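You operate a simulated robot arm through the tools that you are given. There is no shell and no other tool.

You run a simulated robot arm. Do the job below in one go: nothing can be reset, and whatever is moved stays where it is left.

JOB
The belt change is done: end the air lock-out.
Fine: lock pin back in its black holder, red valve open, then the blue and yellow valves.

Only the result counts: the job must be done as asked and must still hold three seconds after the hand-in. Knocking over, shifting, dropping, spilling or breaking anything else fails it.

ROBOT AND FRAMES
A 7-joint arm with a two-finger parallel gripper, fixed in place. Base frame: the origin is at the foot of the arm, x ahead of it, y to its left, z up. Lengths are in mm, angles in degrees, forces in N, time in s.
Its first joint turns from -149.0 to 149.0 degrees. Payload 3.43 kg.
The tool frame sits at the grasp point between the pads (the TCP): z along the fingers, y along the line on which they close. The tips reach 30 mm beyond it. The gripper opens to 94 mm. The fingers are 28 mm wide and 10 mm thick; the gripper's body (50 by 96 mm) begins 55 mm behind the TCP.
Orientation is that of the tool frame in the base frame, as [roll, pitch, yaw] about the fixed x, y, z axes, in that order (R = Rz(yaw) Ry(pitch) Rx(roll)). With the fingers straight down and closing along the base's y, the tool's x points along the base's -x, its y along +y and its z along -z.

CONTROLS
- The arm moves only by the tool nudge_tool. Its argument "increments" is a list of rows, each a list of 3 entries, a list of its own where there are three numbers: the shift along the base's x, y, z in m, then the turn, a rotation vector about the base's x, y, z in degrees, then the finger opening in m, from 0 to 0.094. In form: [[[x, y, z], [wx, wy, wz], fingers], ...]. A call has 1 to 20 rows; each row is the pose to reach, as a shift and turn from the pose commanded when the call began. Each row takes 0.2 s and may step no farther than 50 mm and 8.6 degrees from the row before; otherwise, or with a gripper value out of range, the whole call is refused. Where a pose cannot be reached the arm comes as near as it can. A force on the tool above 40 N (or 10 N above the force at the start of the call, whichever is more), or a blocked arm, ends the call early, and 0.2 s more pass. Each finger travels about 45 mm/s and halts on what it meets, pressing with about 35 N; the grip force reading is that of the motor and also rises with nothing between the fingers. The clock runs only during rows and for 0.2 s after the last one: add rows that repeat a pose to give the fingers time. The reply holds the time, the measured pose of the TCP, the force on the tool along the base axes, the opening and the grip force, in the units named above and with some noise, with the torque about the TCP (base axes, N m) and any sound that the robot's microphone picked up.
- Cameras (640 x 400 px; columns grow to the right, rows downward): "scene" is fixed at [400.7, -500.1, 1448.3]; the picture's right is [0.99, 0.11, 0.00], its down [0.04, -0.37, -0.93] and it looks along [-0.10, 0.92, -0.37] (base axes); focal length 357 px, centre (320, 200). "wrist" rides on the gripper at [76, 14, -102] in the tool frame; the picture's right is [-0.18, 0.98, 0.00], its down [-0.75, -0.14, -0.64] and it looks along [-0.63, -0.12, 0.77] (tool axes); focal length 243 px, centre (320, 200). There is no depth. A picture from a camera that has moved, and an enlarged one, comes with that camera's place and axes in the base frame and with its lens.
- snapshot(camera): a new picture of that camera. The clock stands still meanwhile.
- enlarge(camera, box): a new picture of the part [left, top, right, bottom] of that camera's present view, enlarged. The clock stands still meanwhile.
- close_job(): hands the job in; it is judged then, once.

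Places have to be worked out from the pictures, the camera data and where the tool is seen. Open the gripper and draw the arm clear of the work before you hand the job in, unless the task says otherwise.

The tools are called by a JSON object that holds its "op" and its "data". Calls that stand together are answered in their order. nudge_tool: Moves the arm, as the interface text tells. Its arguments: {"type":"object","properties":{"increments":{"type":"array"}},"required":["increments"]} The other tools are called the same way: snapshot (camera) takes a picture; enlarge (camera, box) takes an enlarged picture of a part of a camera's view; close_job () hands the job in.

At the start:

```text
time_s: 0.0
eef_pos: [166.1, 770.8, 1148.1]
tcp_rot: [180.0, -0.1, -180.0]
wrist_force: [-0.3, -0.4, 0.2]
moment: [0.0, 0.01, 0.04]
opening: 94.0
finger_force: 0.1
```

scene: 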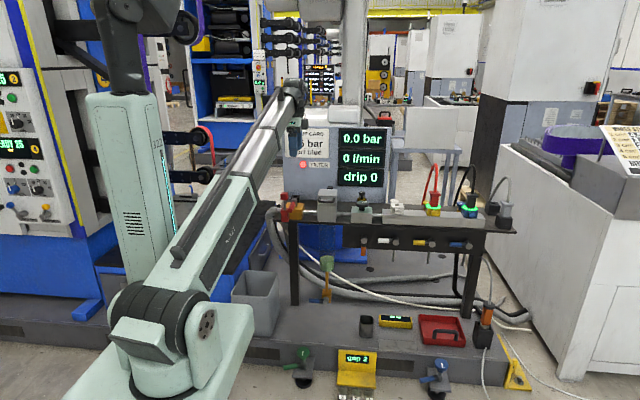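
wrist: 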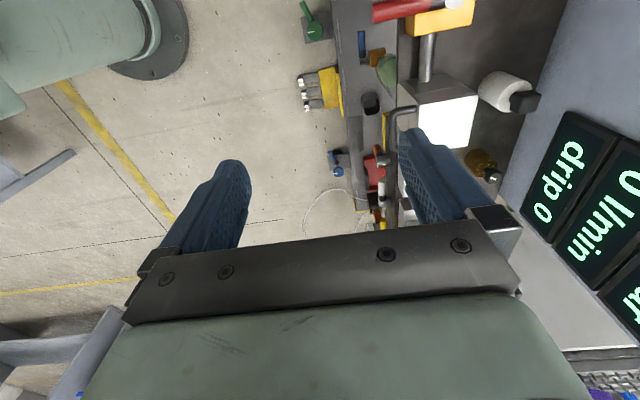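

I start by looking closely at the work area in the scene view before moving anything.

{"op": "enlarge", "data": {"camera": "scene", "box": [260, 180, 400, 268]}}

{"op": "enlarge", "data": {"camera": "scene", "box": [380, 160, 540, 260]}}

{"op": "enlarge", "data": {"camera": "scene", "box": [270, 300, 430, 400]}}

{"op": "enlarge", "data": {"camera": "scene", "box": [400, 290, 540, 400]}}

{"op": "enlarge", "data": {"camera": "scene", "box": [280, 110, 400, 200]}}

```text
4.55 times, centred on (330, 224) of scene
camera zoom: at [400.7, -500.1, 1448.3], right [0.99, 0.11, 0.0], down [0.04, -0.37, -0.93], along [-0.1, 0.92, -0.37], focal length 1621 px, centre (274, 91)
```

zoom: 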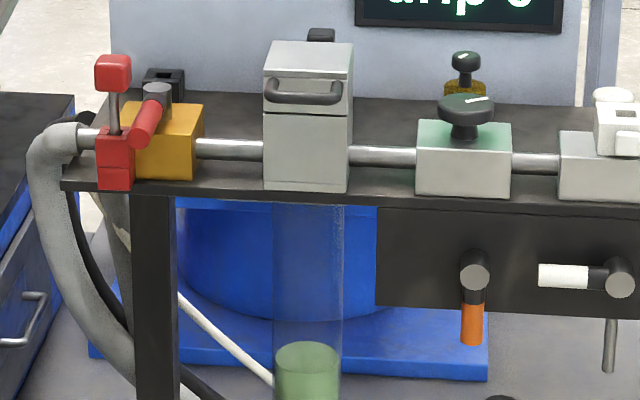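

```text
4.00 times, centred on (460, 210) of scene
camera zoom: at [400.7, -500.1, 1448.3], right [0.99, 0.11, 0.0], down [0.04, -0.37, -0.93], along [-0.1, 0.92, -0.37], focal length 1427 px, centre (-240, 160)
```

zoom: 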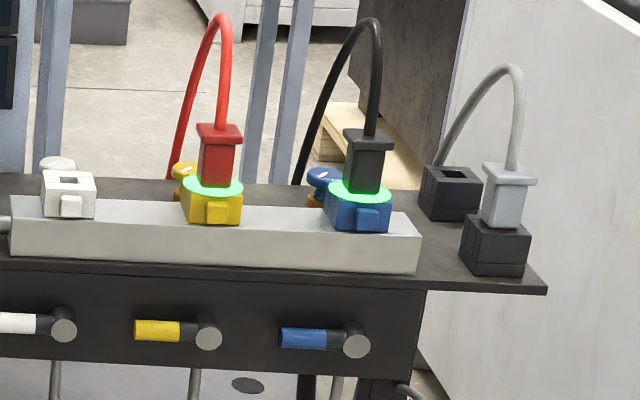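

```text
4.00 times, centred on (350, 350) of scene
camera zoom: at [400.7, -500.1, 1448.3], right [0.99, 0.11, 0.0], down [0.04, -0.37, -0.93], along [-0.1, 0.92, -0.37], focal length 1427 px, centre (200, -400)
```

zoom: 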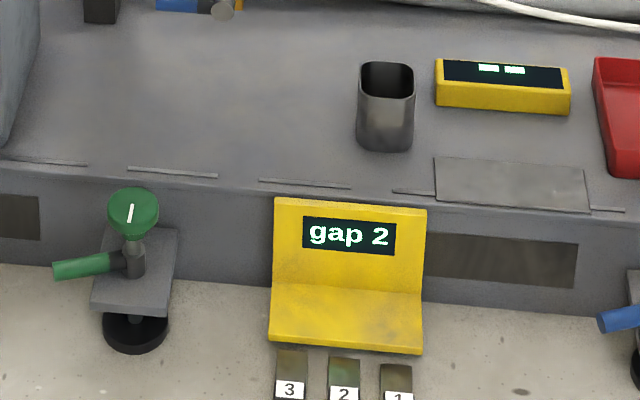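

```text
3.64 times, centred on (470, 345) of scene
camera zoom: at [400.7, -500.1, 1448.3], right [0.99, 0.11, 0.0], down [0.04, -0.37, -0.93], along [-0.1, 0.92, -0.37], focal length 1297 px, centre (-226, -327)
```

zoom: 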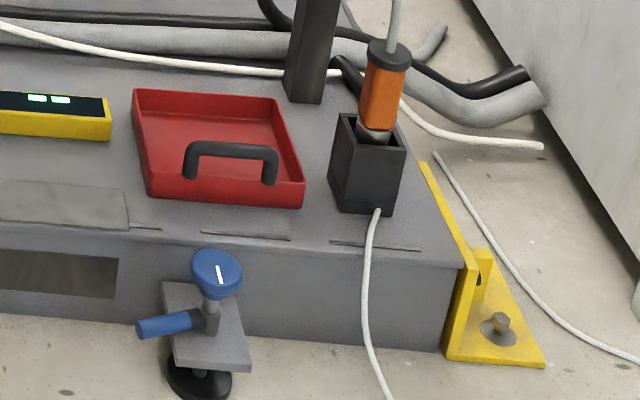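

```text
4.44 times, centred on (340, 155) of scene
camera zoom: at [400.7, -500.1, 1448.3], right [0.99, 0.11, 0.0], down [0.04, -0.37, -0.93], along [-0.1, 0.92, -0.37], focal length 1585 px, centre (231, 400)
```

zoom: 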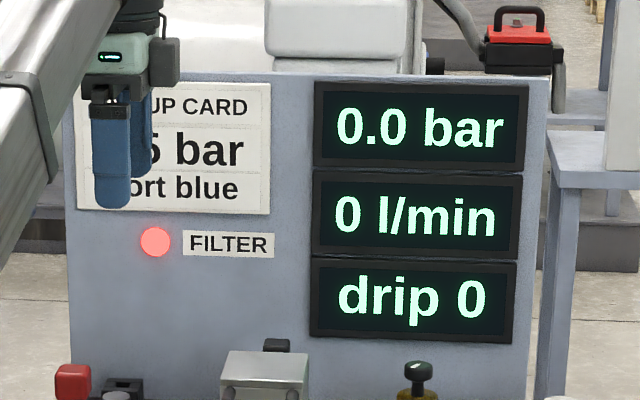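

The bench, filter, valves and lock pin are visible. I take enlarged wrist views to get the wrist camera data and begin triangulating positions.

{"op": "enlarge", "data": {"camera": "wrist", "box": [280, 0, 600, 200]}}

{"op": "enlarge", "data": {"camera": "scene", "box": [265, 185, 315, 230]}}

{"op": "enlarge", "data": {"camera": "scene", "box": [300, 225, 500, 350]}}

```text
2.00 times, centred on (440, 100) of wrist
camera zoom: at [90.5, 784.8, 1251.2], right [0.18, 0.98, 0.0], down [0.75, -0.14, 0.64], along [0.63, -0.12, -0.77], focal length 485 px, centre (80, 400)
```

zoom: 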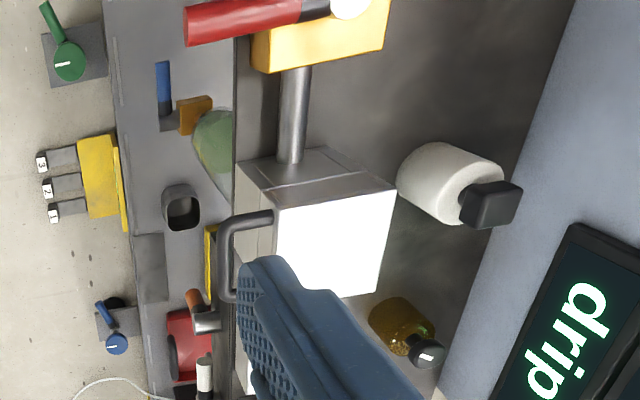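

```text
8.89 times, centred on (290, 208) of scene
camera zoom: at [400.7, -500.1, 1448.3], right [0.99, 0.11, 0.0], down [0.04, -0.37, -0.93], along [-0.1, 0.92, -0.37], focal length 3171 px, centre (587, 133)
```

zoom: 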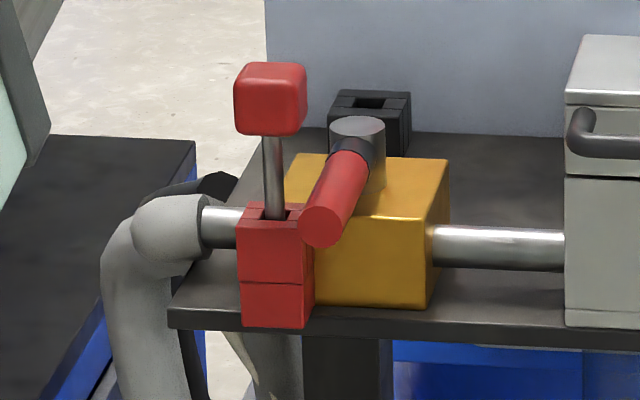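

```text
3.20 times, centred on (400, 288) of scene
camera zoom: at [400.7, -500.1, 1448.3], right [0.99, 0.11, 0.0], down [0.04, -0.37, -0.93], along [-0.1, 0.92, -0.37], focal length 1142 px, centre (64, -80)
```

zoom: 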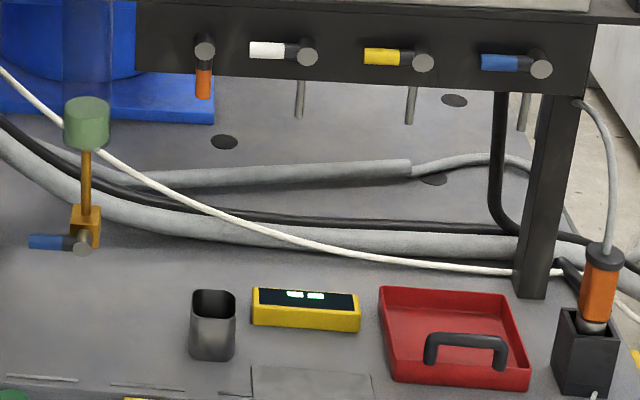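

Triangulating from both cameras puts the red valve's pivot near [126, 948, 860] and the bench edge near y≈905, z≈770. The panel levers are near y≈872, z≈710, at x≈438 (orange), 575 (white), 725 (yellow) and 876 (blue). I turn the tool +90° about z, staying high, so the wrist camera looks at the bench.

{"op": "nudge_tool", "data": {"increments": [[[0, 0, 0], [0, 0, 8.2], 0.094], [[0, 0, 0], [0, 0, 16.4], 0.094], [[0, 0, 0], [0, 0, 24.6], 0.094], [[0, 0, 0], [0, 0, 32.8], 0.094], [[0, 0, 0], [0, 0, 41], 0.094], [[0, 0, 0], [0, 0, 49.2], 0.094], [[0, 0, 0], [0, 0, 57.4], 0.094], [[0, 0, 0], [0, 0, 65.6], 0.094], [[0, 0, 0], [0, 0, 73.8], 0.094], [[0, 0, 0], [0, 0, 82], 0.094], [[0, 0, 0], [0, 0, 90], 0.094], [[0, 0, 0], [0, 0, 90], 0.094]]}}

{"op": "snapshot", "data": {"camera": "wrist"}}

{"op": "snapshot", "data": {"camera": "scene"}}

```text
time_s: 2.6
eef_pos: [167.3, 770.5, 1146.7]
tcp_rot: [179.9, 0.1, -89.9]
wrist_force: [-3.6, 10.2, -15.4]
moment: [-0.06, -0.87, -0.52]
opening: 93.9
finger_force: 0.1
```

```text
taken
camera wrist: at [152.7, 694.5, 1251.2], right [-0.98, 0.18, 0.0], down [0.14, 0.75, 0.64], along [0.12, 0.63, -0.77], focal length 243 px, centre (320, 200)
```

wrist: 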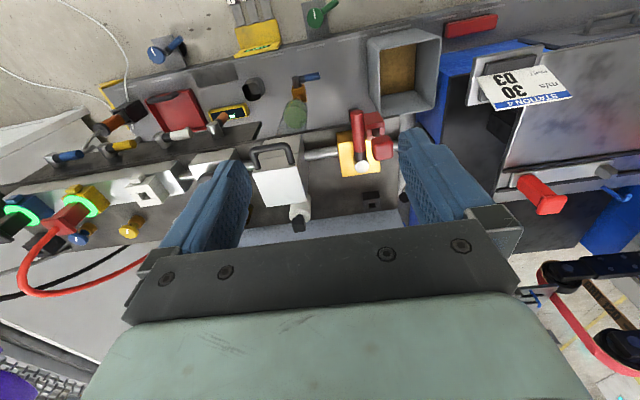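

```text
taken
```

scene: 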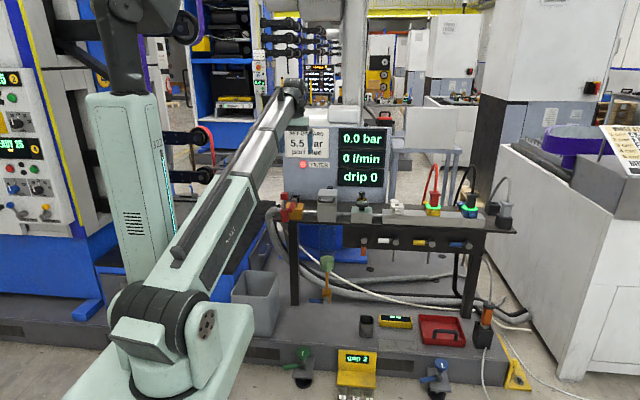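

The rotation went well, and this view shows the bench from above with the red valve and pin between the fingers. I enlarge the red valve area, the panel levers and the card.

{"op": "enlarge", "data": {"camera": "wrist", "box": [300, 90, 420, 210]}}

{"op": "enlarge", "data": {"camera": "wrist", "box": [0, 80, 260, 260]}}

{"op": "enlarge", "data": {"camera": "scene", "box": [280, 120, 400, 200]}}

```text
3.33 times, centred on (360, 150) of wrist
camera zoom: at [152.7, 694.5, 1251.2], right [-0.98, 0.18, 0.0], down [0.14, 0.75, 0.64], along [0.12, 0.63, -0.77], focal length 809 px, centre (187, 367)
```

zoom: 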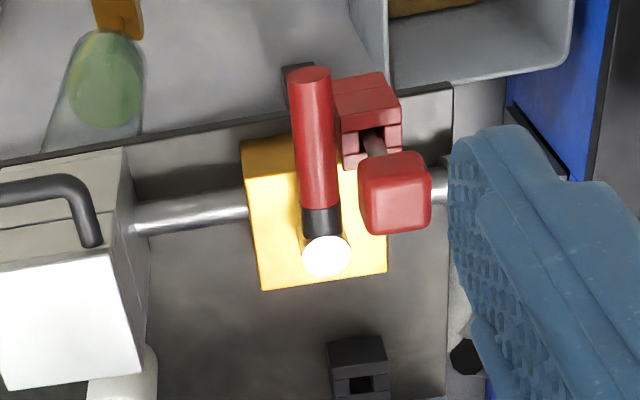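

```text
2.22 times, centred on (130, 170) of wrist
camera zoom: at [152.7, 694.5, 1251.2], right [-0.98, 0.18, 0.0], down [0.14, 0.75, 0.64], along [0.12, 0.63, -0.77], focal length 539 px, centre (742, 267)
```

zoom: 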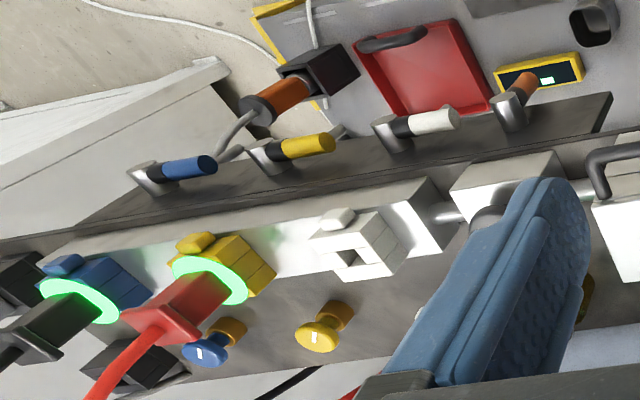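

```text
5.00 times, centred on (340, 160) of scene
camera zoom: at [400.7, -500.1, 1448.3], right [0.99, 0.11, 0.0], down [0.04, -0.37, -0.93], along [-0.1, 0.92, -0.37], focal length 1784 px, centre (220, 400)
```

zoom: 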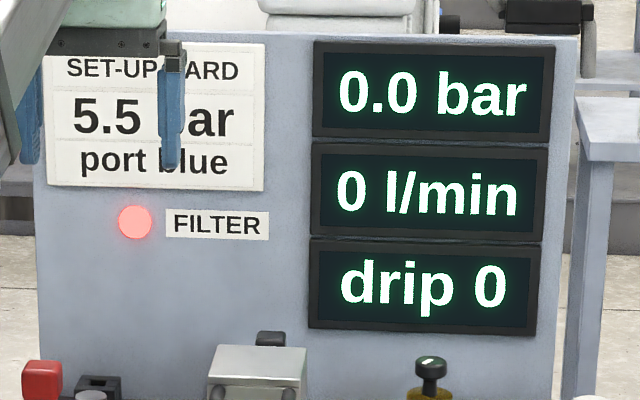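

Pin head is at about [90, 897, 893] and the holder's hole at about [102, 1090, 816], which is too far out for a straight-down tool. I'll work with the tool tilted outward and the camera on the upper side, so I turn the tool back and on to -90° about z while still high.

{"op": "nudge_tool", "data": {"increments": [[[0, 0, 0], [0, 0, -8.2], 0.094], [[0, 0, 0], [0, 0, -16.4], 0.094], [[0, 0, 0], [0, 0, -24.6], 0.094], [[0, 0, 0], [0, 0, -32.8], 0.094], [[0, 0, 0], [0, 0, -41], 0.094], [[0, 0, 0], [0, 0, -49.2], 0.094], [[0, 0, 0], [0, 0, -57.4], 0.094], [[0, 0, 0], [0, 0, -65.6], 0.094], [[0, 0, 0], [0, 0, -73.8], 0.094], [[0, 0, 0], [0, 0, -82], 0.094], [[0, 0, 0], [0, 0, -90], 0.094], [[0, 0, 0], [0, 0, -98.2], 0.094], [[0, 0, 0], [0, 0, -106.4], 0.094], [[0, 0, 0], [0, 0, -114.6], 0.094], [[0, 0, 0], [0, 0, -122.8], 0.094], [[0, 0, 0], [0, 0, -131], 0.094], [[0, 0, 0], [0, 0, -139.2], 0.094], [[0, 0, 0], [0, 0, -147.4], 0.094], [[0, 0, 0], [0, 0, -155.6], 0.094], [[0, 0, 0], [0, 0, -163.8], 0.094]]}}

```text
time_s: 6.8
eef_pos: [166.4, 770.2, 1147.5]
tcp_rot: [180.0, 0.0, 106.1]
wrist_force: [0.4, 0.7, -0.5]
moment: [0.03, 0.01, 0.0]
opening: 93.8
finger_force: 0.0
```

The yaw is at 106° and needs 16° more. I finish that turn and hold one row.

{"op": "nudge_tool", "data": {"increments": [[[0, 0, 0], [0, 0, -8.1], 0.094], [[0, 0, 0], [0, 0, -16.2], 0.094], [[0, 0, 0], [0, 0, -16.2], 0.094]]}}

```text
time_s: 7.6
eef_pos: [165.6, 770.1, 1147.3]
tcp_rot: [-180.0, -0.1, 89.9]
wrist_force: [0.4, 0.2, 0.8]
moment: [-0.01, -0.02, 0.01]
opening: 94.0
finger_force: 0.1
```

Now I tilt the tool 45° outward (+x rotation) while moving to about [110, 830, 1010]. From there the wrist camera should look straight down on the red valve and pin.

{"op": "nudge_tool", "data": {"increments": [[[-0.009, 0.01, -0.023], [7.5, 0, 0], 0.094], [[-0.018, 0.02, -0.046], [15, 0, 0], 0.094], [[-0.028, 0.03, -0.069], [22.5, 0, 0], 0.094], [[-0.037, 0.04, -0.092], [30, 0, 0], 0.094], [[-0.047, 0.05, -0.115], [37.5, 0, 0], 0.094], [[-0.056, 0.06, -0.137], [45, 0, 0], 0.094], [[-0.056, 0.06, -0.137], [45, 0, 0], 0.094]]}}

{"op": "snapshot", "data": {"camera": "wrist"}}

{"op": "snapshot", "data": {"camera": "scene"}}

```text
time_s: 9.2
eef_pos: [118.1, 829.5, 1010.8]
tcp_rot: [-179.9, -45.2, 90.8]
wrist_force: [-0.6, 0.4, 0.0]
moment: [-0.04, 0.03, 0.02]
opening: 94.2
finger_force: 0.1
out of reach, approached as far as the arm can: row 3, 4, 5, 6, 7
```

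```text
taken
camera wrist: at [133.4, 811.0, 1137.5], right [0.98, -0.12, -0.13], down [-0.13, -0.99, -0.08], along [-0.12, 0.1, -0.99], focal length 243 px, centre (320, 200)
```

wrist: 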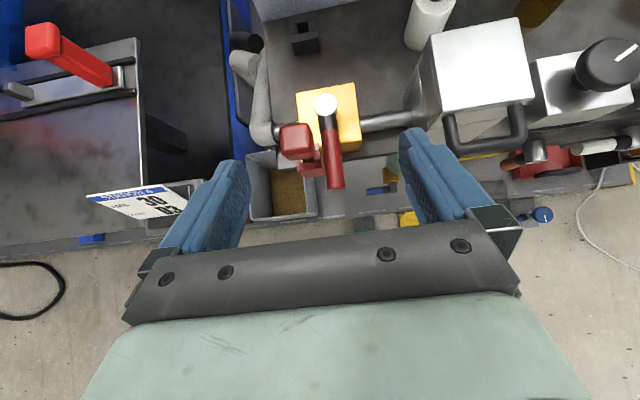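

```text
taken
```

scene: 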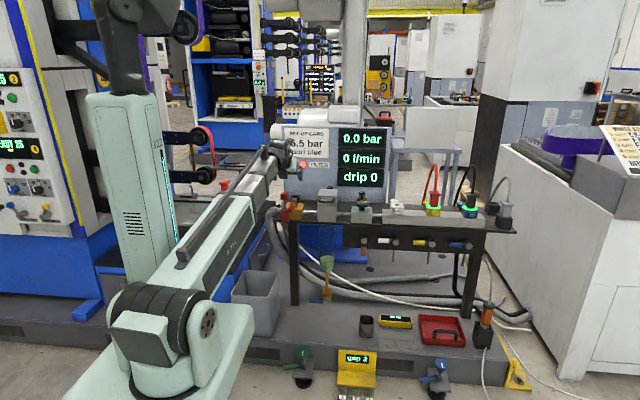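

The tool is almost at the aim (x +8 mm, yaw +0.8°), so a wrist joint is near its limit in this direction. I enlarge this top view to refine the positions of the pin, valve and holder.

{"op": "enlarge", "data": {"camera": "wrist", "box": [220, 0, 380, 200]}}

{"op": "enlarge", "data": {"camera": "scene", "box": [265, 185, 315, 230]}}

```text
2.00 times, centred on (300, 100) of wrist
camera zoom: at [133.4, 811.0, 1137.5], right [0.98, -0.12, -0.13], down [-0.13, -0.99, -0.08], along [-0.12, 0.1, -0.99], focal length 485 px, centre (360, 400)
```

zoom: 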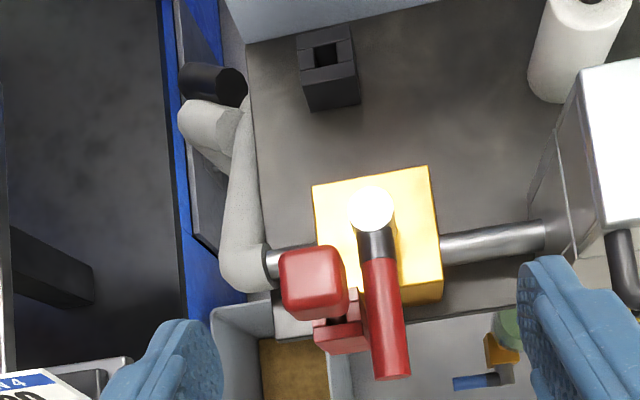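

```text
8.89 times, centred on (290, 208) of scene
camera zoom: at [400.7, -500.1, 1448.3], right [0.99, 0.11, 0.0], down [0.04, -0.37, -0.93], along [-0.1, 0.92, -0.37], focal length 3171 px, centre (587, 133)
```

zoom: 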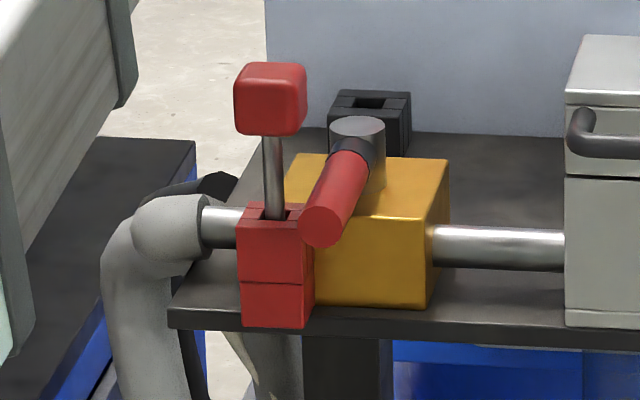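

The refined estimates are: pin head [90, 897, 893] and about 30 mm wide, lever along y at x≈120 with its top at z≈859, and holder hole at about [100, 1095, 813]. I move to a pre-grasp point about 55 mm back from the head, narrowing the fingers to 52 mm and letting the heading swing 5° toward -x to ease the joint limit.

{"op": "nudge_tool", "data": {"increments": [[[-0.005, 0.006, -0.018], [0, 0, 2], 0.08], [[-0.01, 0.012, -0.035], [0, 0, 3.5], 0.065], [[-0.015, 0.017, -0.052], [0, 0, 5], 0.052], [[-0.02, 0.022, -0.07], [0, 0, 5], 0.052], [[-0.02, 0.022, -0.07], [0, 0, 5], 0.052], [[-0.02, 0.022, -0.07], [0, 0, 5], 0.052]]}}

{"op": "snapshot", "data": {"camera": "wrist"}}

```text
time_s: 10.6
eef_pos: [98.3, 852.4, 940.2]
tcp_rot: [180.0, -45.1, 95.0]
wrist_force: [0.8, 0.2, 0.6]
moment: [0.02, -0.02, 0.01]
opening: 51.9
finger_force: 0.1
```

```text
taken
camera wrist: at [114.5, 834.4, 1066.6], right [0.99, -0.04, -0.13], down [-0.06, -1.0, -0.08], along [-0.13, 0.09, -0.99], focal length 243 px, centre (320, 200)
```

wrist: 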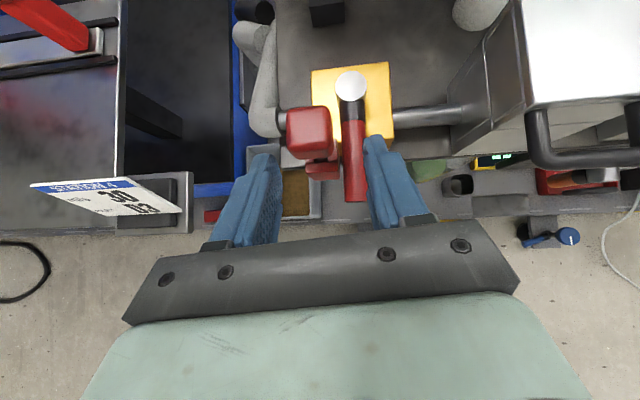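

The pose was reached cleanly, with the head ahead and between the fingers. I shift x to line up with the head and advance along the tool axis to TCP [90, 893, 901], keeping the fingers open.

{"op": "nudge_tool", "data": {"increments": [[[-0.005, 0.002, 0.0], [0, 0, 0], 0.052], [[-0.0055, 0.012, -0.01], [0, 0, 0], 0.052], [[-0.006, 0.022, -0.02], [0, 0, 0], 0.052], [[-0.0065, 0.029, -0.027], [0, 0, 0], 0.052], [[-0.0065, 0.029, -0.027], [0, 0, 0], 0.052]]}}

{"op": "snapshot", "data": {"camera": "wrist"}}

{"op": "enlarge", "data": {"camera": "scene", "box": [260, 170, 320, 220]}}

```text
time_s: 11.8
eef_pos: [92.1, 880.8, 913.2]
tcp_rot: [-180.0, -45.0, 95.0]
wrist_force: [0.0, 0.3, -0.6]
moment: [0.01, 0.01, 0.02]
opening: 51.9
finger_force: 0.1
```

```text
taken
camera wrist: at [108.4, 863.7, 1039.7], right [0.99, -0.04, -0.13], down [-0.06, -1.0, -0.08], along [-0.13, 0.09, -0.99], focal length 243 px, centre (320, 200)
```

wrist: 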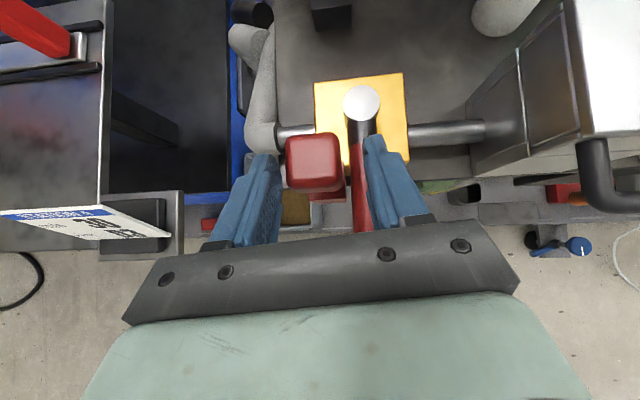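

```text
8.00 times, centred on (290, 195) of scene
camera zoom: at [400.7, -500.1, 1448.3], right [0.99, 0.11, 0.0], down [0.04, -0.37, -0.93], along [-0.1, 0.92, -0.37], focal length 2854 px, centre (560, 240)
```

zoom: 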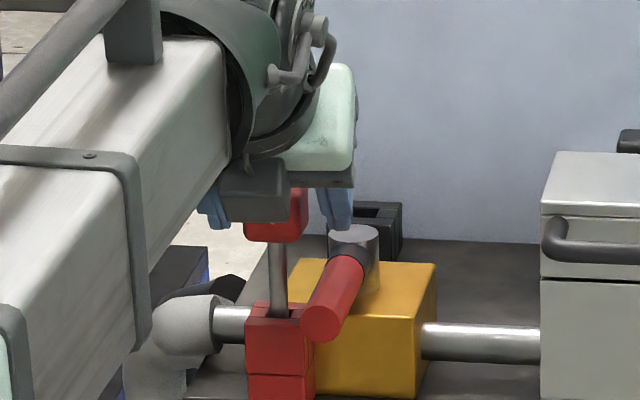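

The head sits between the fingers and slightly left of centre (x≈88.5). I advance the last 17 mm with a small x correction, then close on the head and hold.

{"op": "nudge_tool", "data": {"increments": [[[-0.0025, 0.004, -0.004], [0, 0, 0], 0.052], [[-0.0035, 0.008, -0.008], [0, 0, 0], 0.052], [[-0.0035, 0.012, -0.012], [0, 0, 0], 0.052], [[-0.0035, 0.012, -0.012], [0, 0, 0], 0.052]]}}

{"op": "snapshot", "data": {"camera": "wrist"}}

```text
time_s: 12.8
eef_pos: [89.8, 893.1, 900.6]
tcp_rot: [-180.0, -45.0, 95.0]
wrist_force: [0.1, 0.1, -0.2]
moment: [0.0, -0.01, 0.01]
opening: 52.2
finger_force: 0.1
```

```text
taken
camera wrist: at [105.1, 875.6, 1027.7], right [0.99, -0.04, -0.13], down [-0.06, -1.0, -0.08], along [-0.13, 0.09, -0.99], focal length 243 px, centre (320, 200)
```

wrist: 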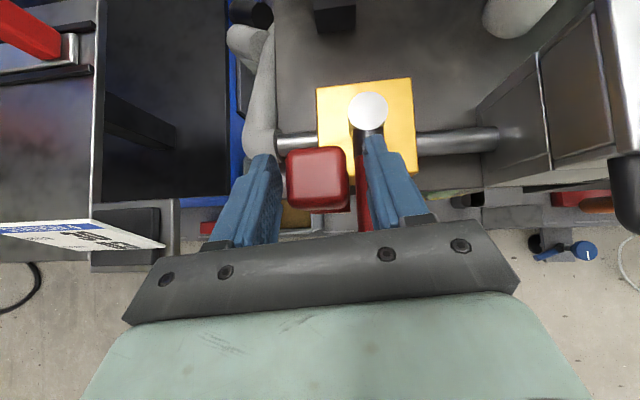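

Both fingers straddle the head with clearance to the lever. I close the gripper and hold for a few rows.

{"op": "nudge_tool", "data": {"increments": [[[0, 0, 0], [0, 0, 0], 0.03], [[0, 0, 0], [0, 0, 0], 0.015], [[0, 0, 0], [0, 0, 0], 0.01], [[0, 0, 0], [0, 0, 0], 0.01], [[0, 0, 0], [0, 0, 0], 0.01]]}}

{"op": "enlarge", "data": {"camera": "wrist", "box": [220, 80, 420, 260]}}

{"op": "enlarge", "data": {"camera": "scene", "box": [260, 170, 320, 220]}}

```text
time_s: 14.0
eef_pos: [88.6, 894.3, 901.1]
tcp_rot: [-180.0, -45.0, 94.9]
wrist_force: [-1.2, 0.1, 0.6]
moment: [-0.04, 0.04, -0.01]
opening: 35.1
finger_force: 35.1
```

```text
2.22 times, centred on (320, 170) of wrist
camera zoom: at [105.1, 875.6, 1027.9], right [0.99, -0.04, -0.13], down [-0.06, -1.0, -0.08], along [-0.13, 0.09, -0.99], focal length 539 px, centre (320, 267)
```

zoom: 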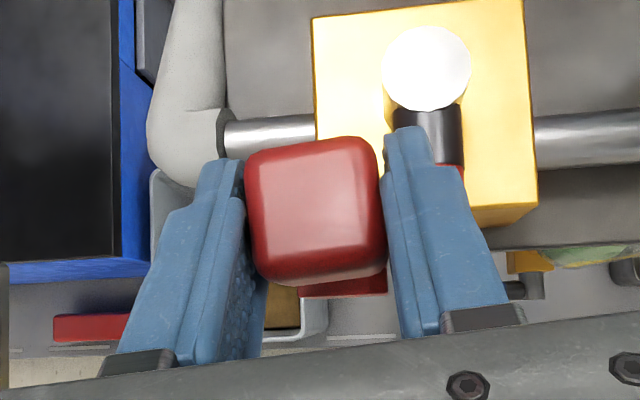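

```text
8.00 times, centred on (290, 195) of scene
camera zoom: at [400.7, -500.1, 1448.3], right [0.99, 0.11, 0.0], down [0.04, -0.37, -0.93], along [-0.1, 0.92, -0.37], focal length 2854 px, centre (560, 240)
```

zoom: 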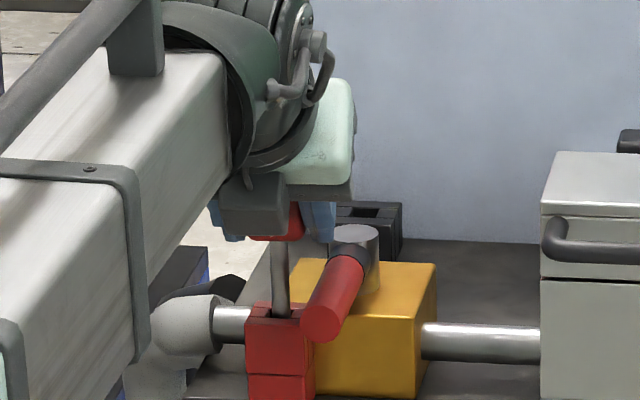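

The grip is firm at 35 mm opening and 35 N. I lift the pin straight up in small steps, watching the forces.

{"op": "nudge_tool", "data": {"increments": [[[0, 0, 0.005], [0, 0, 0], 0.01], [[0, 0, 0.012], [0, 0, 0], 0.01], [[0, 0, 0.022], [0, 0, 0], 0.01], [[0, 0, 0.032], [0, 0, 0], 0.01], [[0, 0, 0.042], [0, 0, 0], 0.01], [[0, 0, 0.052], [0, 0, 0], 0.01], [[0, 0, 0.062], [0, 0, 0], 0.01], [[0, 0, 0.062], [0, 0, 0], 0.01]]}}

{"op": "enlarge", "data": {"camera": "scene", "box": [250, 160, 330, 225]}}

```text
time_s: 15.8
eef_pos: [88.4, 892.7, 963.1]
tcp_rot: [179.9, -45.0, 95.0]
wrist_force: [-0.2, -0.3, -1.0]
moment: [-0.01, 0.01, 0.0]
opening: 35.7
finger_force: 34.9
```

```text
6.15 times, centred on (290, 192) of scene
camera zoom: at [400.7, -500.1, 1448.3], right [0.99, 0.11, 0.0], down [0.04, -0.37, -0.93], along [-0.1, 0.92, -0.37], focal length 2195 px, centre (505, 246)
```

zoom: 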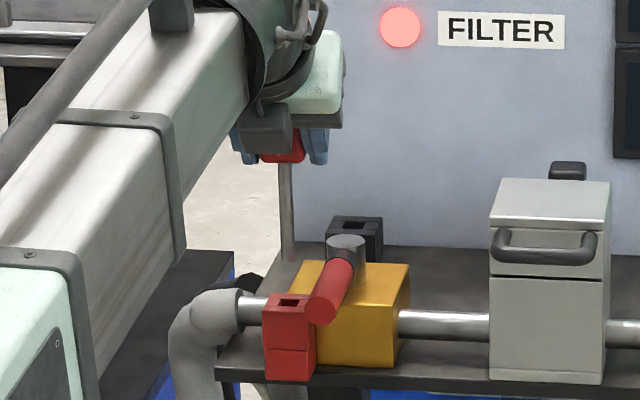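

The pin is fully out, its tip about 91 mm below the head centre. I lift another 45 mm and carry it part of the way toward the black holder, then look again.

{"op": "nudge_tool", "data": {"increments": [[[0, 0, 0.015], [0, 0, 0], 0.01], [[0, 0, 0.03], [0, 0, 0], 0.01], [[0, 0, 0.045], [0, 0, 0], 0.01], [[0.0, 0.02, 0.045], [0, 0, 0], 0.01], [[0.002, 0.04, 0.045], [0, 0, 0], 0.01], [[0.004, 0.06, 0.045], [0, 0, 0], 0.01], [[0.006, 0.08, 0.045], [0, 0, 0], 0.01], [[0.008, 0.1, 0.045], [0, 0, 0], 0.01], [[0.01, 0.12, 0.045], [0, 0, 0], 0.01], [[0.01, 0.12, 0.045], [0, 0, 0], 0.01]]}}

{"op": "snapshot", "data": {"camera": "wrist"}}

{"op": "enlarge", "data": {"camera": "scene", "box": [250, 150, 330, 215]}}

```text
time_s: 18.0
eef_pos: [99.4, 1013.2, 1007.2]
tcp_rot: [-180.0, -45.0, 95.0]
wrist_force: [0.5, -0.2, -1.4]
moment: [0.0, 0.0, 0.01]
opening: 35.6
finger_force: 35.2
```

```text
taken
camera wrist: at [115.9, 995.2, 1134.3], right [0.99, -0.04, -0.13], down [-0.06, -1.0, -0.08], along [-0.13, 0.09, -0.99], focal length 243 px, centre (320, 200)
```

wrist: 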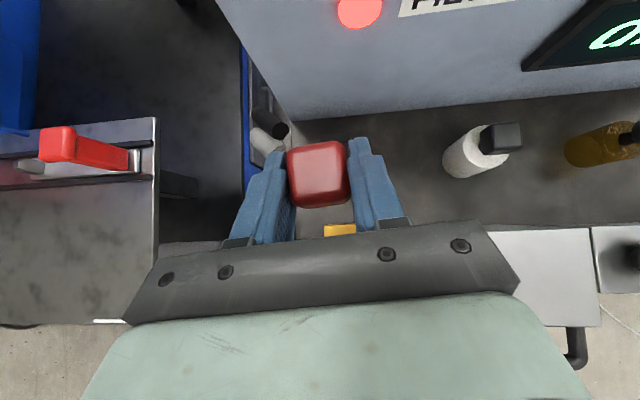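

```text
6.15 times, centred on (290, 182) of scene
camera zoom: at [400.7, -500.1, 1448.3], right [0.99, 0.11, 0.0], down [0.04, -0.37, -0.93], along [-0.1, 0.92, -0.37], focal length 2195 px, centre (505, 308)
```

zoom: 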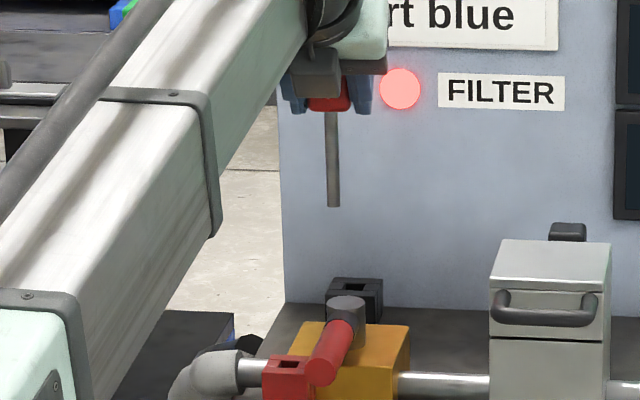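

The pin and hole appear aligned in x in the scene view, but the head hides the holder in the wrist view. I back off 75 mm in y at the same height to see the holder hole directly past the head.

{"op": "nudge_tool", "data": {"increments": [[[0, -0.025, 0], [0, 0, 0], 0.01], [[0, -0.05, 0], [0, 0, 0], 0.01], [[0, -0.075, 0], [0, 0, 0], 0.01], [[0, -0.075, 0], [0, 0, 0], 0.01], [[0, -0.075, 0], [0, 0, 0], 0.01]]}}

{"op": "snapshot", "data": {"camera": "wrist"}}

{"op": "enlarge", "data": {"camera": "wrist", "box": [260, 40, 380, 160]}}

```text
time_s: 19.2
eef_pos: [98.9, 937.9, 1007.3]
tcp_rot: [180.0, -45.0, 95.0]
wrist_force: [-0.5, -0.4, 0.0]
moment: [-0.04, 0.02, 0.03]
opening: 35.6
finger_force: 34.9
```

```text
taken
camera wrist: at [115.6, 919.9, 1134.9], right [0.99, -0.04, -0.13], down [-0.06, -1.0, -0.08], along [-0.13, 0.09, -0.99], focal length 243 px, centre (320, 200)
```

wrist: 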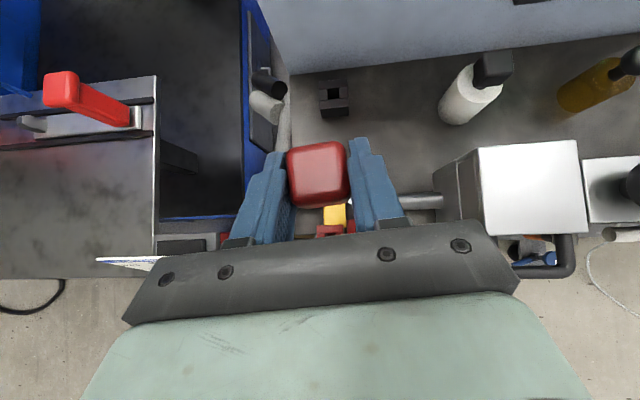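

```text
3.33 times, centred on (320, 100) of wrist
camera zoom: at [115.6, 919.9, 1134.9], right [0.99, -0.04, -0.13], down [-0.06, -1.0, -0.08], along [-0.13, 0.09, -0.99], focal length 809 px, centre (320, 533)
```

zoom: 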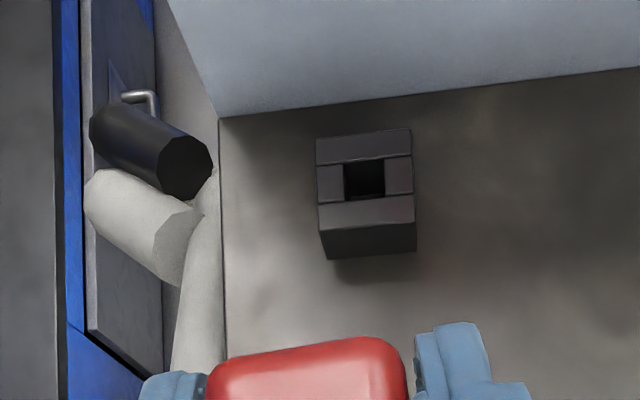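

The holder's square hole is now clearly visible at about [99.6, 1095, 811] and roughly 16 mm wide. I enlarge the gripped head to find the pin axis relative to the tool, plus the scene view for the pin's length and tilt.

{"op": "enlarge", "data": {"camera": "wrist", "box": [260, 120, 380, 240]}}

{"op": "enlarge", "data": {"camera": "scene", "box": [270, 150, 330, 215]}}

```text
3.33 times, centred on (320, 180) of wrist
camera zoom: at [115.6, 919.9, 1134.9], right [0.99, -0.04, -0.13], down [-0.06, -1.0, -0.08], along [-0.13, 0.09, -0.99], focal length 809 px, centre (320, 267)
```

zoom: 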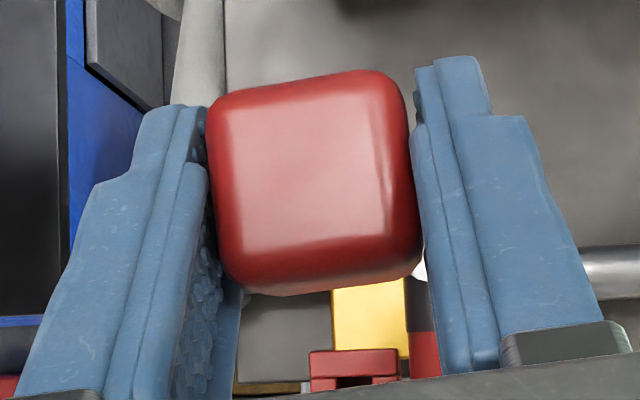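

```text
6.15 times, centred on (300, 182) of scene
camera zoom: at [400.7, -500.1, 1448.3], right [0.99, 0.11, 0.0], down [0.04, -0.37, -0.93], along [-0.1, 0.92, -0.37], focal length 2195 px, centre (443, 308)
```

zoom: 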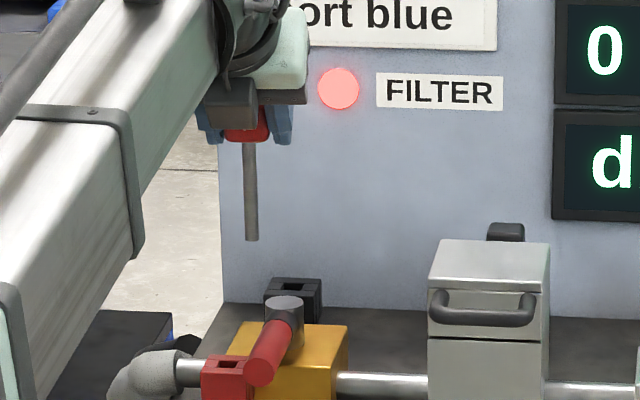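

Pin axis appears about 6 mm beyond the TCP in y and nearly level with it in x. To pin down the hole's y and height with the same tool orientation, I back off a further 60 mm and take a second view for parallax.

{"op": "nudge_tool", "data": {"increments": [[[0, -0.03, 0], [0, 0, 0], 0.01], [[0, -0.06, 0], [0, 0, 0], 0.01], [[0, -0.06, 0], [0, 0, 0], 0.01], [[0, -0.06, 0], [0, 0, 0], 0.01]]}}

{"op": "enlarge", "data": {"camera": "wrist", "box": [260, 0, 380, 120]}}

{"op": "enlarge", "data": {"camera": "wrist", "box": [260, 120, 380, 240]}}

```text
time_s: 20.2
eef_pos: [98.4, 877.5, 1007.0]
tcp_rot: [179.9, -45.0, 95.0]
wrist_force: [0.3, -0.1, -1.2]
moment: [0.04, 0.01, -0.02]
opening: 35.5
finger_force: 34.8
```

```text
3.33 times, centred on (320, 60) of wrist
camera zoom: at [115.1, 860.5, 1134.6], right [0.99, -0.04, -0.13], down [-0.06, -1.0, -0.08], along [-0.13, 0.09, -0.99], focal length 809 px, centre (320, 667)
```

zoom: 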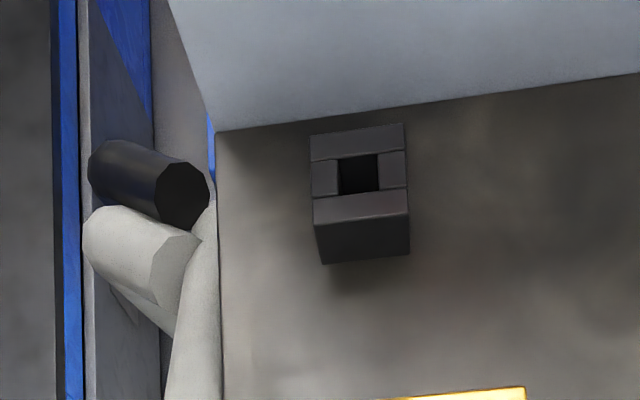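

```text
3.33 times, centred on (320, 180) of wrist
camera zoom: at [115.1, 860.5, 1134.6], right [0.99, -0.04, -0.13], down [-0.06, -1.0, -0.08], along [-0.13, 0.09, -0.99], focal length 809 px, centre (320, 267)
```

zoom: 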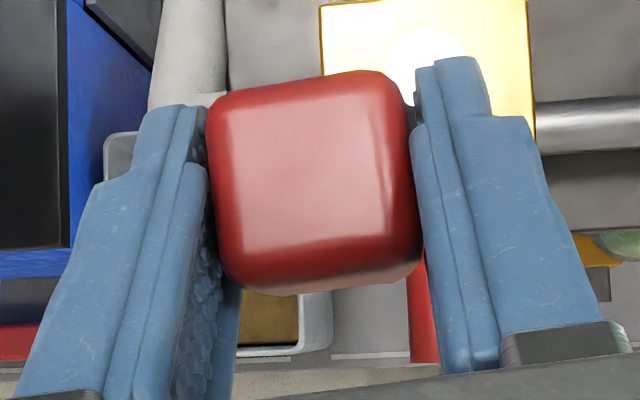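

Two parallax views put the hole near y≈1091 (±3) with its top at z≈812–820. I carry the pin over at safe height, stop with the tip well above the holder, and compare tip and hole in the scene view.

{"op": "nudge_tool", "data": {"increments": [[[0.0, 0.03, 0], [0, 0, 0], 0.01], [[0.0, 0.06, 0], [0, 0, 0], 0.01], [[0.0, 0.09, 0], [0, 0, 0], 0.01], [[0.001, 0.12, 0], [0, 0, 0], 0.01], [[0.001, 0.15, 0], [0, 0, 0], 0.01], [[0.001, 0.18, 0], [0, 0, 0], 0.01], [[0.001, 0.208, 0], [0, 0, 0], 0.01], [[0.001, 0.208, -0.015], [0, 0, 0], 0.01], [[0.001, 0.208, -0.03], [0, 0, 0], 0.01], [[0.001, 0.208, -0.045], [0, 0, 0], 0.01], [[0.001, 0.208, -0.06], [0, 0, 0], 0.01], [[0.001, 0.208, -0.06], [0, 0, 0], 0.01], [[0.001, 0.208, -0.06], [0, 0, 0], 0.01]]}}

{"op": "enlarge", "data": {"camera": "scene", "box": [275, 160, 325, 210]}}

{"op": "snapshot", "data": {"camera": "scene"}}

```text
time_s: 23.0
eef_pos: [99.8, 1085.5, 948.9]
tcp_rot: [180.0, -45.1, 95.0]
wrist_force: [-0.4, -0.5, -0.3]
moment: [0.05, -0.01, 0.03]
opening: 35.5
finger_force: 34.7
```

```text
8.00 times, centred on (300, 185) of scene
camera zoom: at [400.7, -500.1, 1448.3], right [0.99, 0.11, 0.0], down [0.04, -0.37, -0.93], along [-0.1, 0.92, -0.37], focal length 2854 px, centre (480, 320)
```

zoom: 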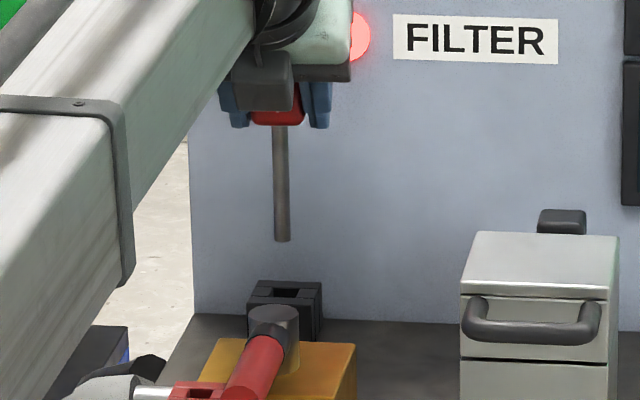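

```text
taken
```

scene: 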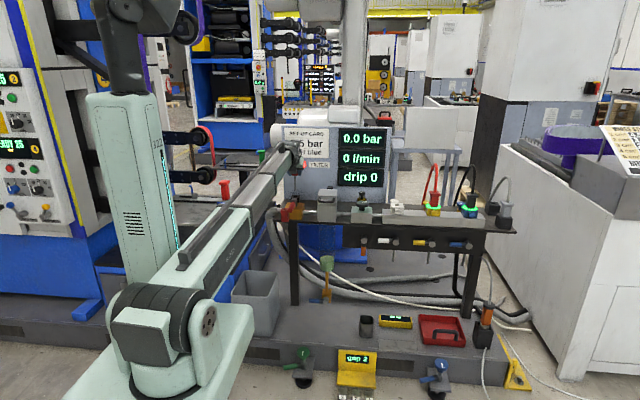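

Tip and hole line up in x in the scene view. I lower 28 mm, so the tip stays a few mm above the holder top, and check again.

{"op": "nudge_tool", "data": {"increments": [[[0, 0, -0.01], [0, 0, 0], 0.01], [[0, 0, -0.02], [0, 0, 0], 0.01], [[0, 0, -0.028], [0, 0, 0], 0.01], [[0, 0, -0.028], [0, 0, 0], 0.01], [[0, 0, -0.028], [0, 0, 0], 0.01]]}}

{"op": "enlarge", "data": {"camera": "scene", "box": [285, 180, 311, 206]}}

{"op": "snapshot", "data": {"camera": "wrist"}}

```text
time_s: 24.2
eef_pos: [99.4, 1085.9, 920.0]
tcp_rot: [-179.9, -45.0, 95.0]
wrist_force: [-0.9, 0.8, -0.1]
moment: [-0.03, -0.03, 0.0]
opening: 35.6
finger_force: 34.7
```

```text
15.38 times, centred on (298, 193) of scene
camera zoom: at [400.7, -500.1, 1448.3], right [0.99, 0.11, 0.0], down [0.04, -0.37, -0.93], along [-0.1, 0.92, -0.37], focal length 5488 px, centre (658, 308)
```

zoom: 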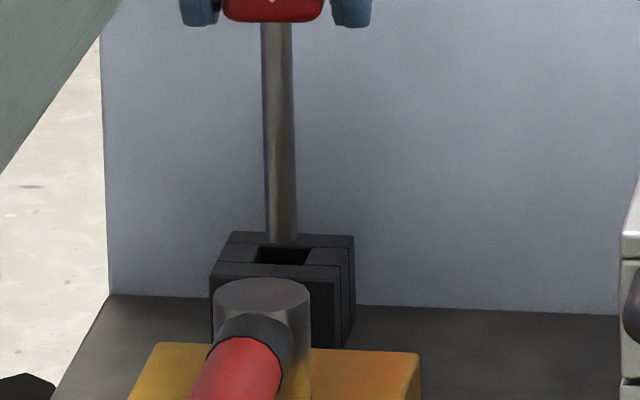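

```text
taken
camera wrist: at [115.9, 1068.0, 1047.3], right [0.99, -0.04, -0.13], down [-0.06, -1.0, -0.08], along [-0.13, 0.09, -0.99], focal length 243 px, centre (320, 200)
```

wrist: 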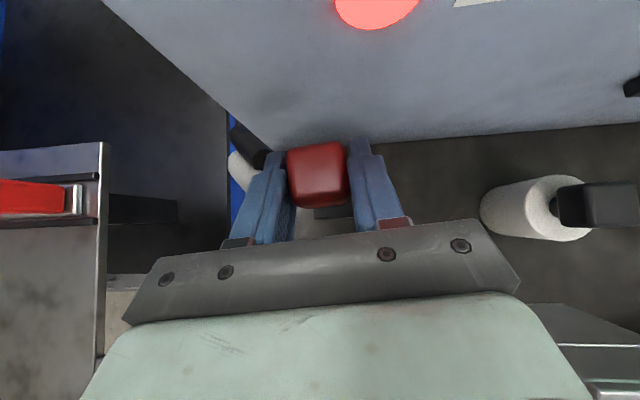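

Zoomed in, the pin is centred on the hole in x and about 7 mm above it. My estimates put the hole about 2 mm farther in y than the pin, so I shift +2 mm and lower 10 mm in small steps, watching the force.

{"op": "nudge_tool", "data": {"increments": [[[0, 0.002, 0], [0, 0, 0], 0.01], [[0, 0.002, -0.003], [0, 0, 0], 0.01], [[0, 0.002, -0.006], [0, 0, 0], 0.01], [[0, 0.002, -0.008], [0, 0, 0], 0.01], [[0, 0.002, -0.01], [0, 0, 0], 0.01], [[0, 0.002, -0.01], [0, 0, 0], 0.01]]}}

{"op": "enlarge", "data": {"camera": "scene", "box": [285, 180, 311, 206]}}

```text
time_s: 25.6
eef_pos: [99.7, 1088.1, 910.3]
tcp_rot: [179.9, -45.0, 95.0]
wrist_force: [-0.2, -2.4, -0.5]
moment: [-0.23, 0.0, 0.0]
opening: 35.7
finger_force: 35.0
```

```text
15.38 times, centred on (298, 193) of scene
camera zoom: at [400.7, -500.1, 1448.3], right [0.99, 0.11, 0.0], down [0.04, -0.37, -0.93], along [-0.1, 0.92, -0.37], focal length 5488 px, centre (658, 308)
```

zoom: 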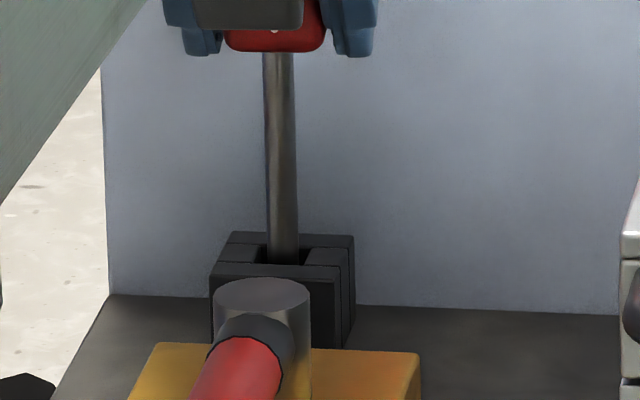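

The tip has entered the hole and is lightly touching the rear wall (Fy −2.4 N with a matching moment). I shift back 3 mm in y to centre it and check the force.

{"op": "nudge_tool", "data": {"increments": [[[0, -0.0015, 0], [0, 0, 0], 0.01], [[0, -0.003, 0], [0, 0, 0], 0.01], [[0, -0.003, 0], [0, 0, 0], 0.01]]}}

{"op": "enlarge", "data": {"camera": "scene", "box": [285, 180, 311, 206]}}

```text
time_s: 26.4
eef_pos: [99.4, 1084.2, 910.4]
tcp_rot: [-180.0, -45.0, 95.0]
wrist_force: [0.3, 0.8, -0.9]
moment: [-0.03, 0.01, -0.04]
opening: 35.6
finger_force: 35.1
```

```text
15.38 times, centred on (298, 193) of scene
camera zoom: at [400.7, -500.1, 1448.3], right [0.99, 0.11, 0.0], down [0.04, -0.37, -0.93], along [-0.1, 0.92, -0.37], focal length 5488 px, centre (658, 308)
```

zoom: 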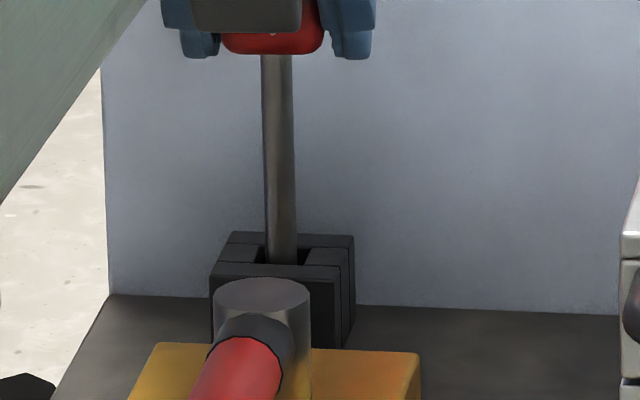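

The forces are free now, so the pin is inside without wall contact. I lower it 12 mm in small steps.

{"op": "nudge_tool", "data": {"increments": [[[0, 0, -0.003], [0, 0, 0], 0.01], [[0, 0, -0.006], [0, 0, 0], 0.01], [[0, 0, -0.009], [0, 0, 0], 0.01], [[0, 0, -0.012], [0, 0, 0], 0.01], [[0, 0, -0.012], [0, 0, 0], 0.01]]}}

{"op": "enlarge", "data": {"camera": "scene", "box": [285, 180, 311, 206]}}

```text
time_s: 27.6
eef_pos: [99.6, 1084.9, 897.2]
tcp_rot: [180.0, -45.0, 95.0]
wrist_force: [-0.3, 0.7, -0.4]
moment: [-0.02, 0.01, 0.02]
opening: 35.4
finger_force: 35.1
```

```text
15.38 times, centred on (298, 193) of scene
camera zoom: at [400.7, -500.1, 1448.3], right [0.99, 0.11, 0.0], down [0.04, -0.37, -0.93], along [-0.1, 0.92, -0.37], focal length 5488 px, centre (658, 308)
```

zoom: 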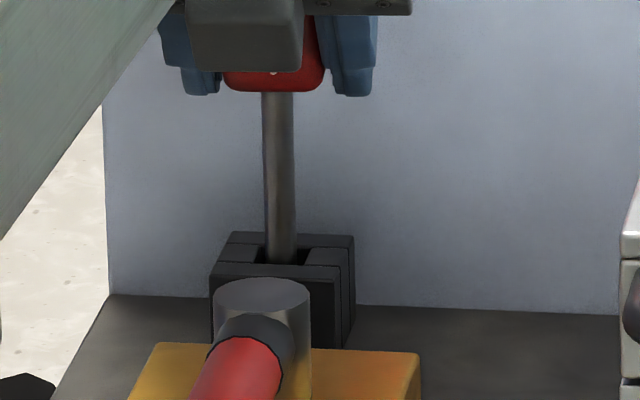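

The pin is going in freely. I continue down slowly until the bottom is felt.

{"op": "nudge_tool", "data": {"increments": [[[0, 0, -0.003], [0, 0, 0], 0.01], [[0, 0, -0.006], [0, 0, 0], 0.01], [[0, 0, -0.009], [0, 0, 0], 0.01], [[0, 0, -0.012], [0, 0, 0], 0.01], [[0, 0, -0.012], [0, 0, 0], 0.01]]}}

```text
time_s: 28.8
eef_pos: [100.1, 1085.1, 887.2]
tcp_rot: [180.0, -44.9, 95.0]
wrist_force: [0.4, 0.1, -0.7]
moment: [-0.01, 0.02, 0.03]
opening: 35.3
finger_force: 35.0
```

No contact yet. I continue down another 8 mm in finer steps.

{"op": "nudge_tool", "data": {"increments": [[[0, 0, -0.002], [0, 0, 0], 0.01], [[0, 0, -0.004], [0, 0, 0], 0.01], [[0, 0, -0.006], [0, 0, 0], 0.01], [[0, 0, -0.008], [0, 0, 0], 0.01], [[0, 0, -0.008], [0, 0, 0], 0.01]]}}

{"op": "enlarge", "data": {"camera": "scene", "box": [280, 170, 316, 206]}}

```text
time_s: 30.0
eef_pos: [99.0, 1085.8, 878.2]
tcp_rot: [-179.9, -45.0, 95.0]
wrist_force: [0.1, 1.3, -0.7]
moment: [0.0, 0.02, 0.0]
opening: 35.5
finger_force: 34.9
```

```text
11.11 times, centred on (298, 188) of scene
camera zoom: at [400.7, -500.1, 1448.3], right [0.99, 0.11, 0.0], down [0.04, -0.37, -0.93], along [-0.1, 0.92, -0.37], focal length 3964 px, centre (564, 333)
```

zoom: 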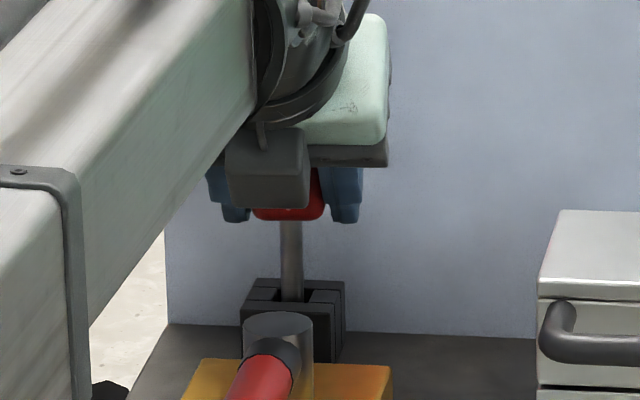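

The pin is now deeper than it sat in the lock block, about 34 mm. I feel for the bottom with a few more millimetres.

{"op": "nudge_tool", "data": {"increments": [[[0, 0, -0.0015], [0, 0, 0], 0.01], [[0, 0, -0.003], [0, 0, 0], 0.01], [[0, 0, -0.0045], [0, 0, 0], 0.01], [[0, 0, -0.0045], [0, 0, 0], 0.01]]}}

```text
time_s: 31.0
eef_pos: [99.5, 1085.1, 874.8]
tcp_rot: [179.9, -45.3, 95.0]
wrist_force: [0.2, -0.1, 15.9]
moment: [0.08, -0.02, 0.0]
opening: 35.6
finger_force: 34.9
```

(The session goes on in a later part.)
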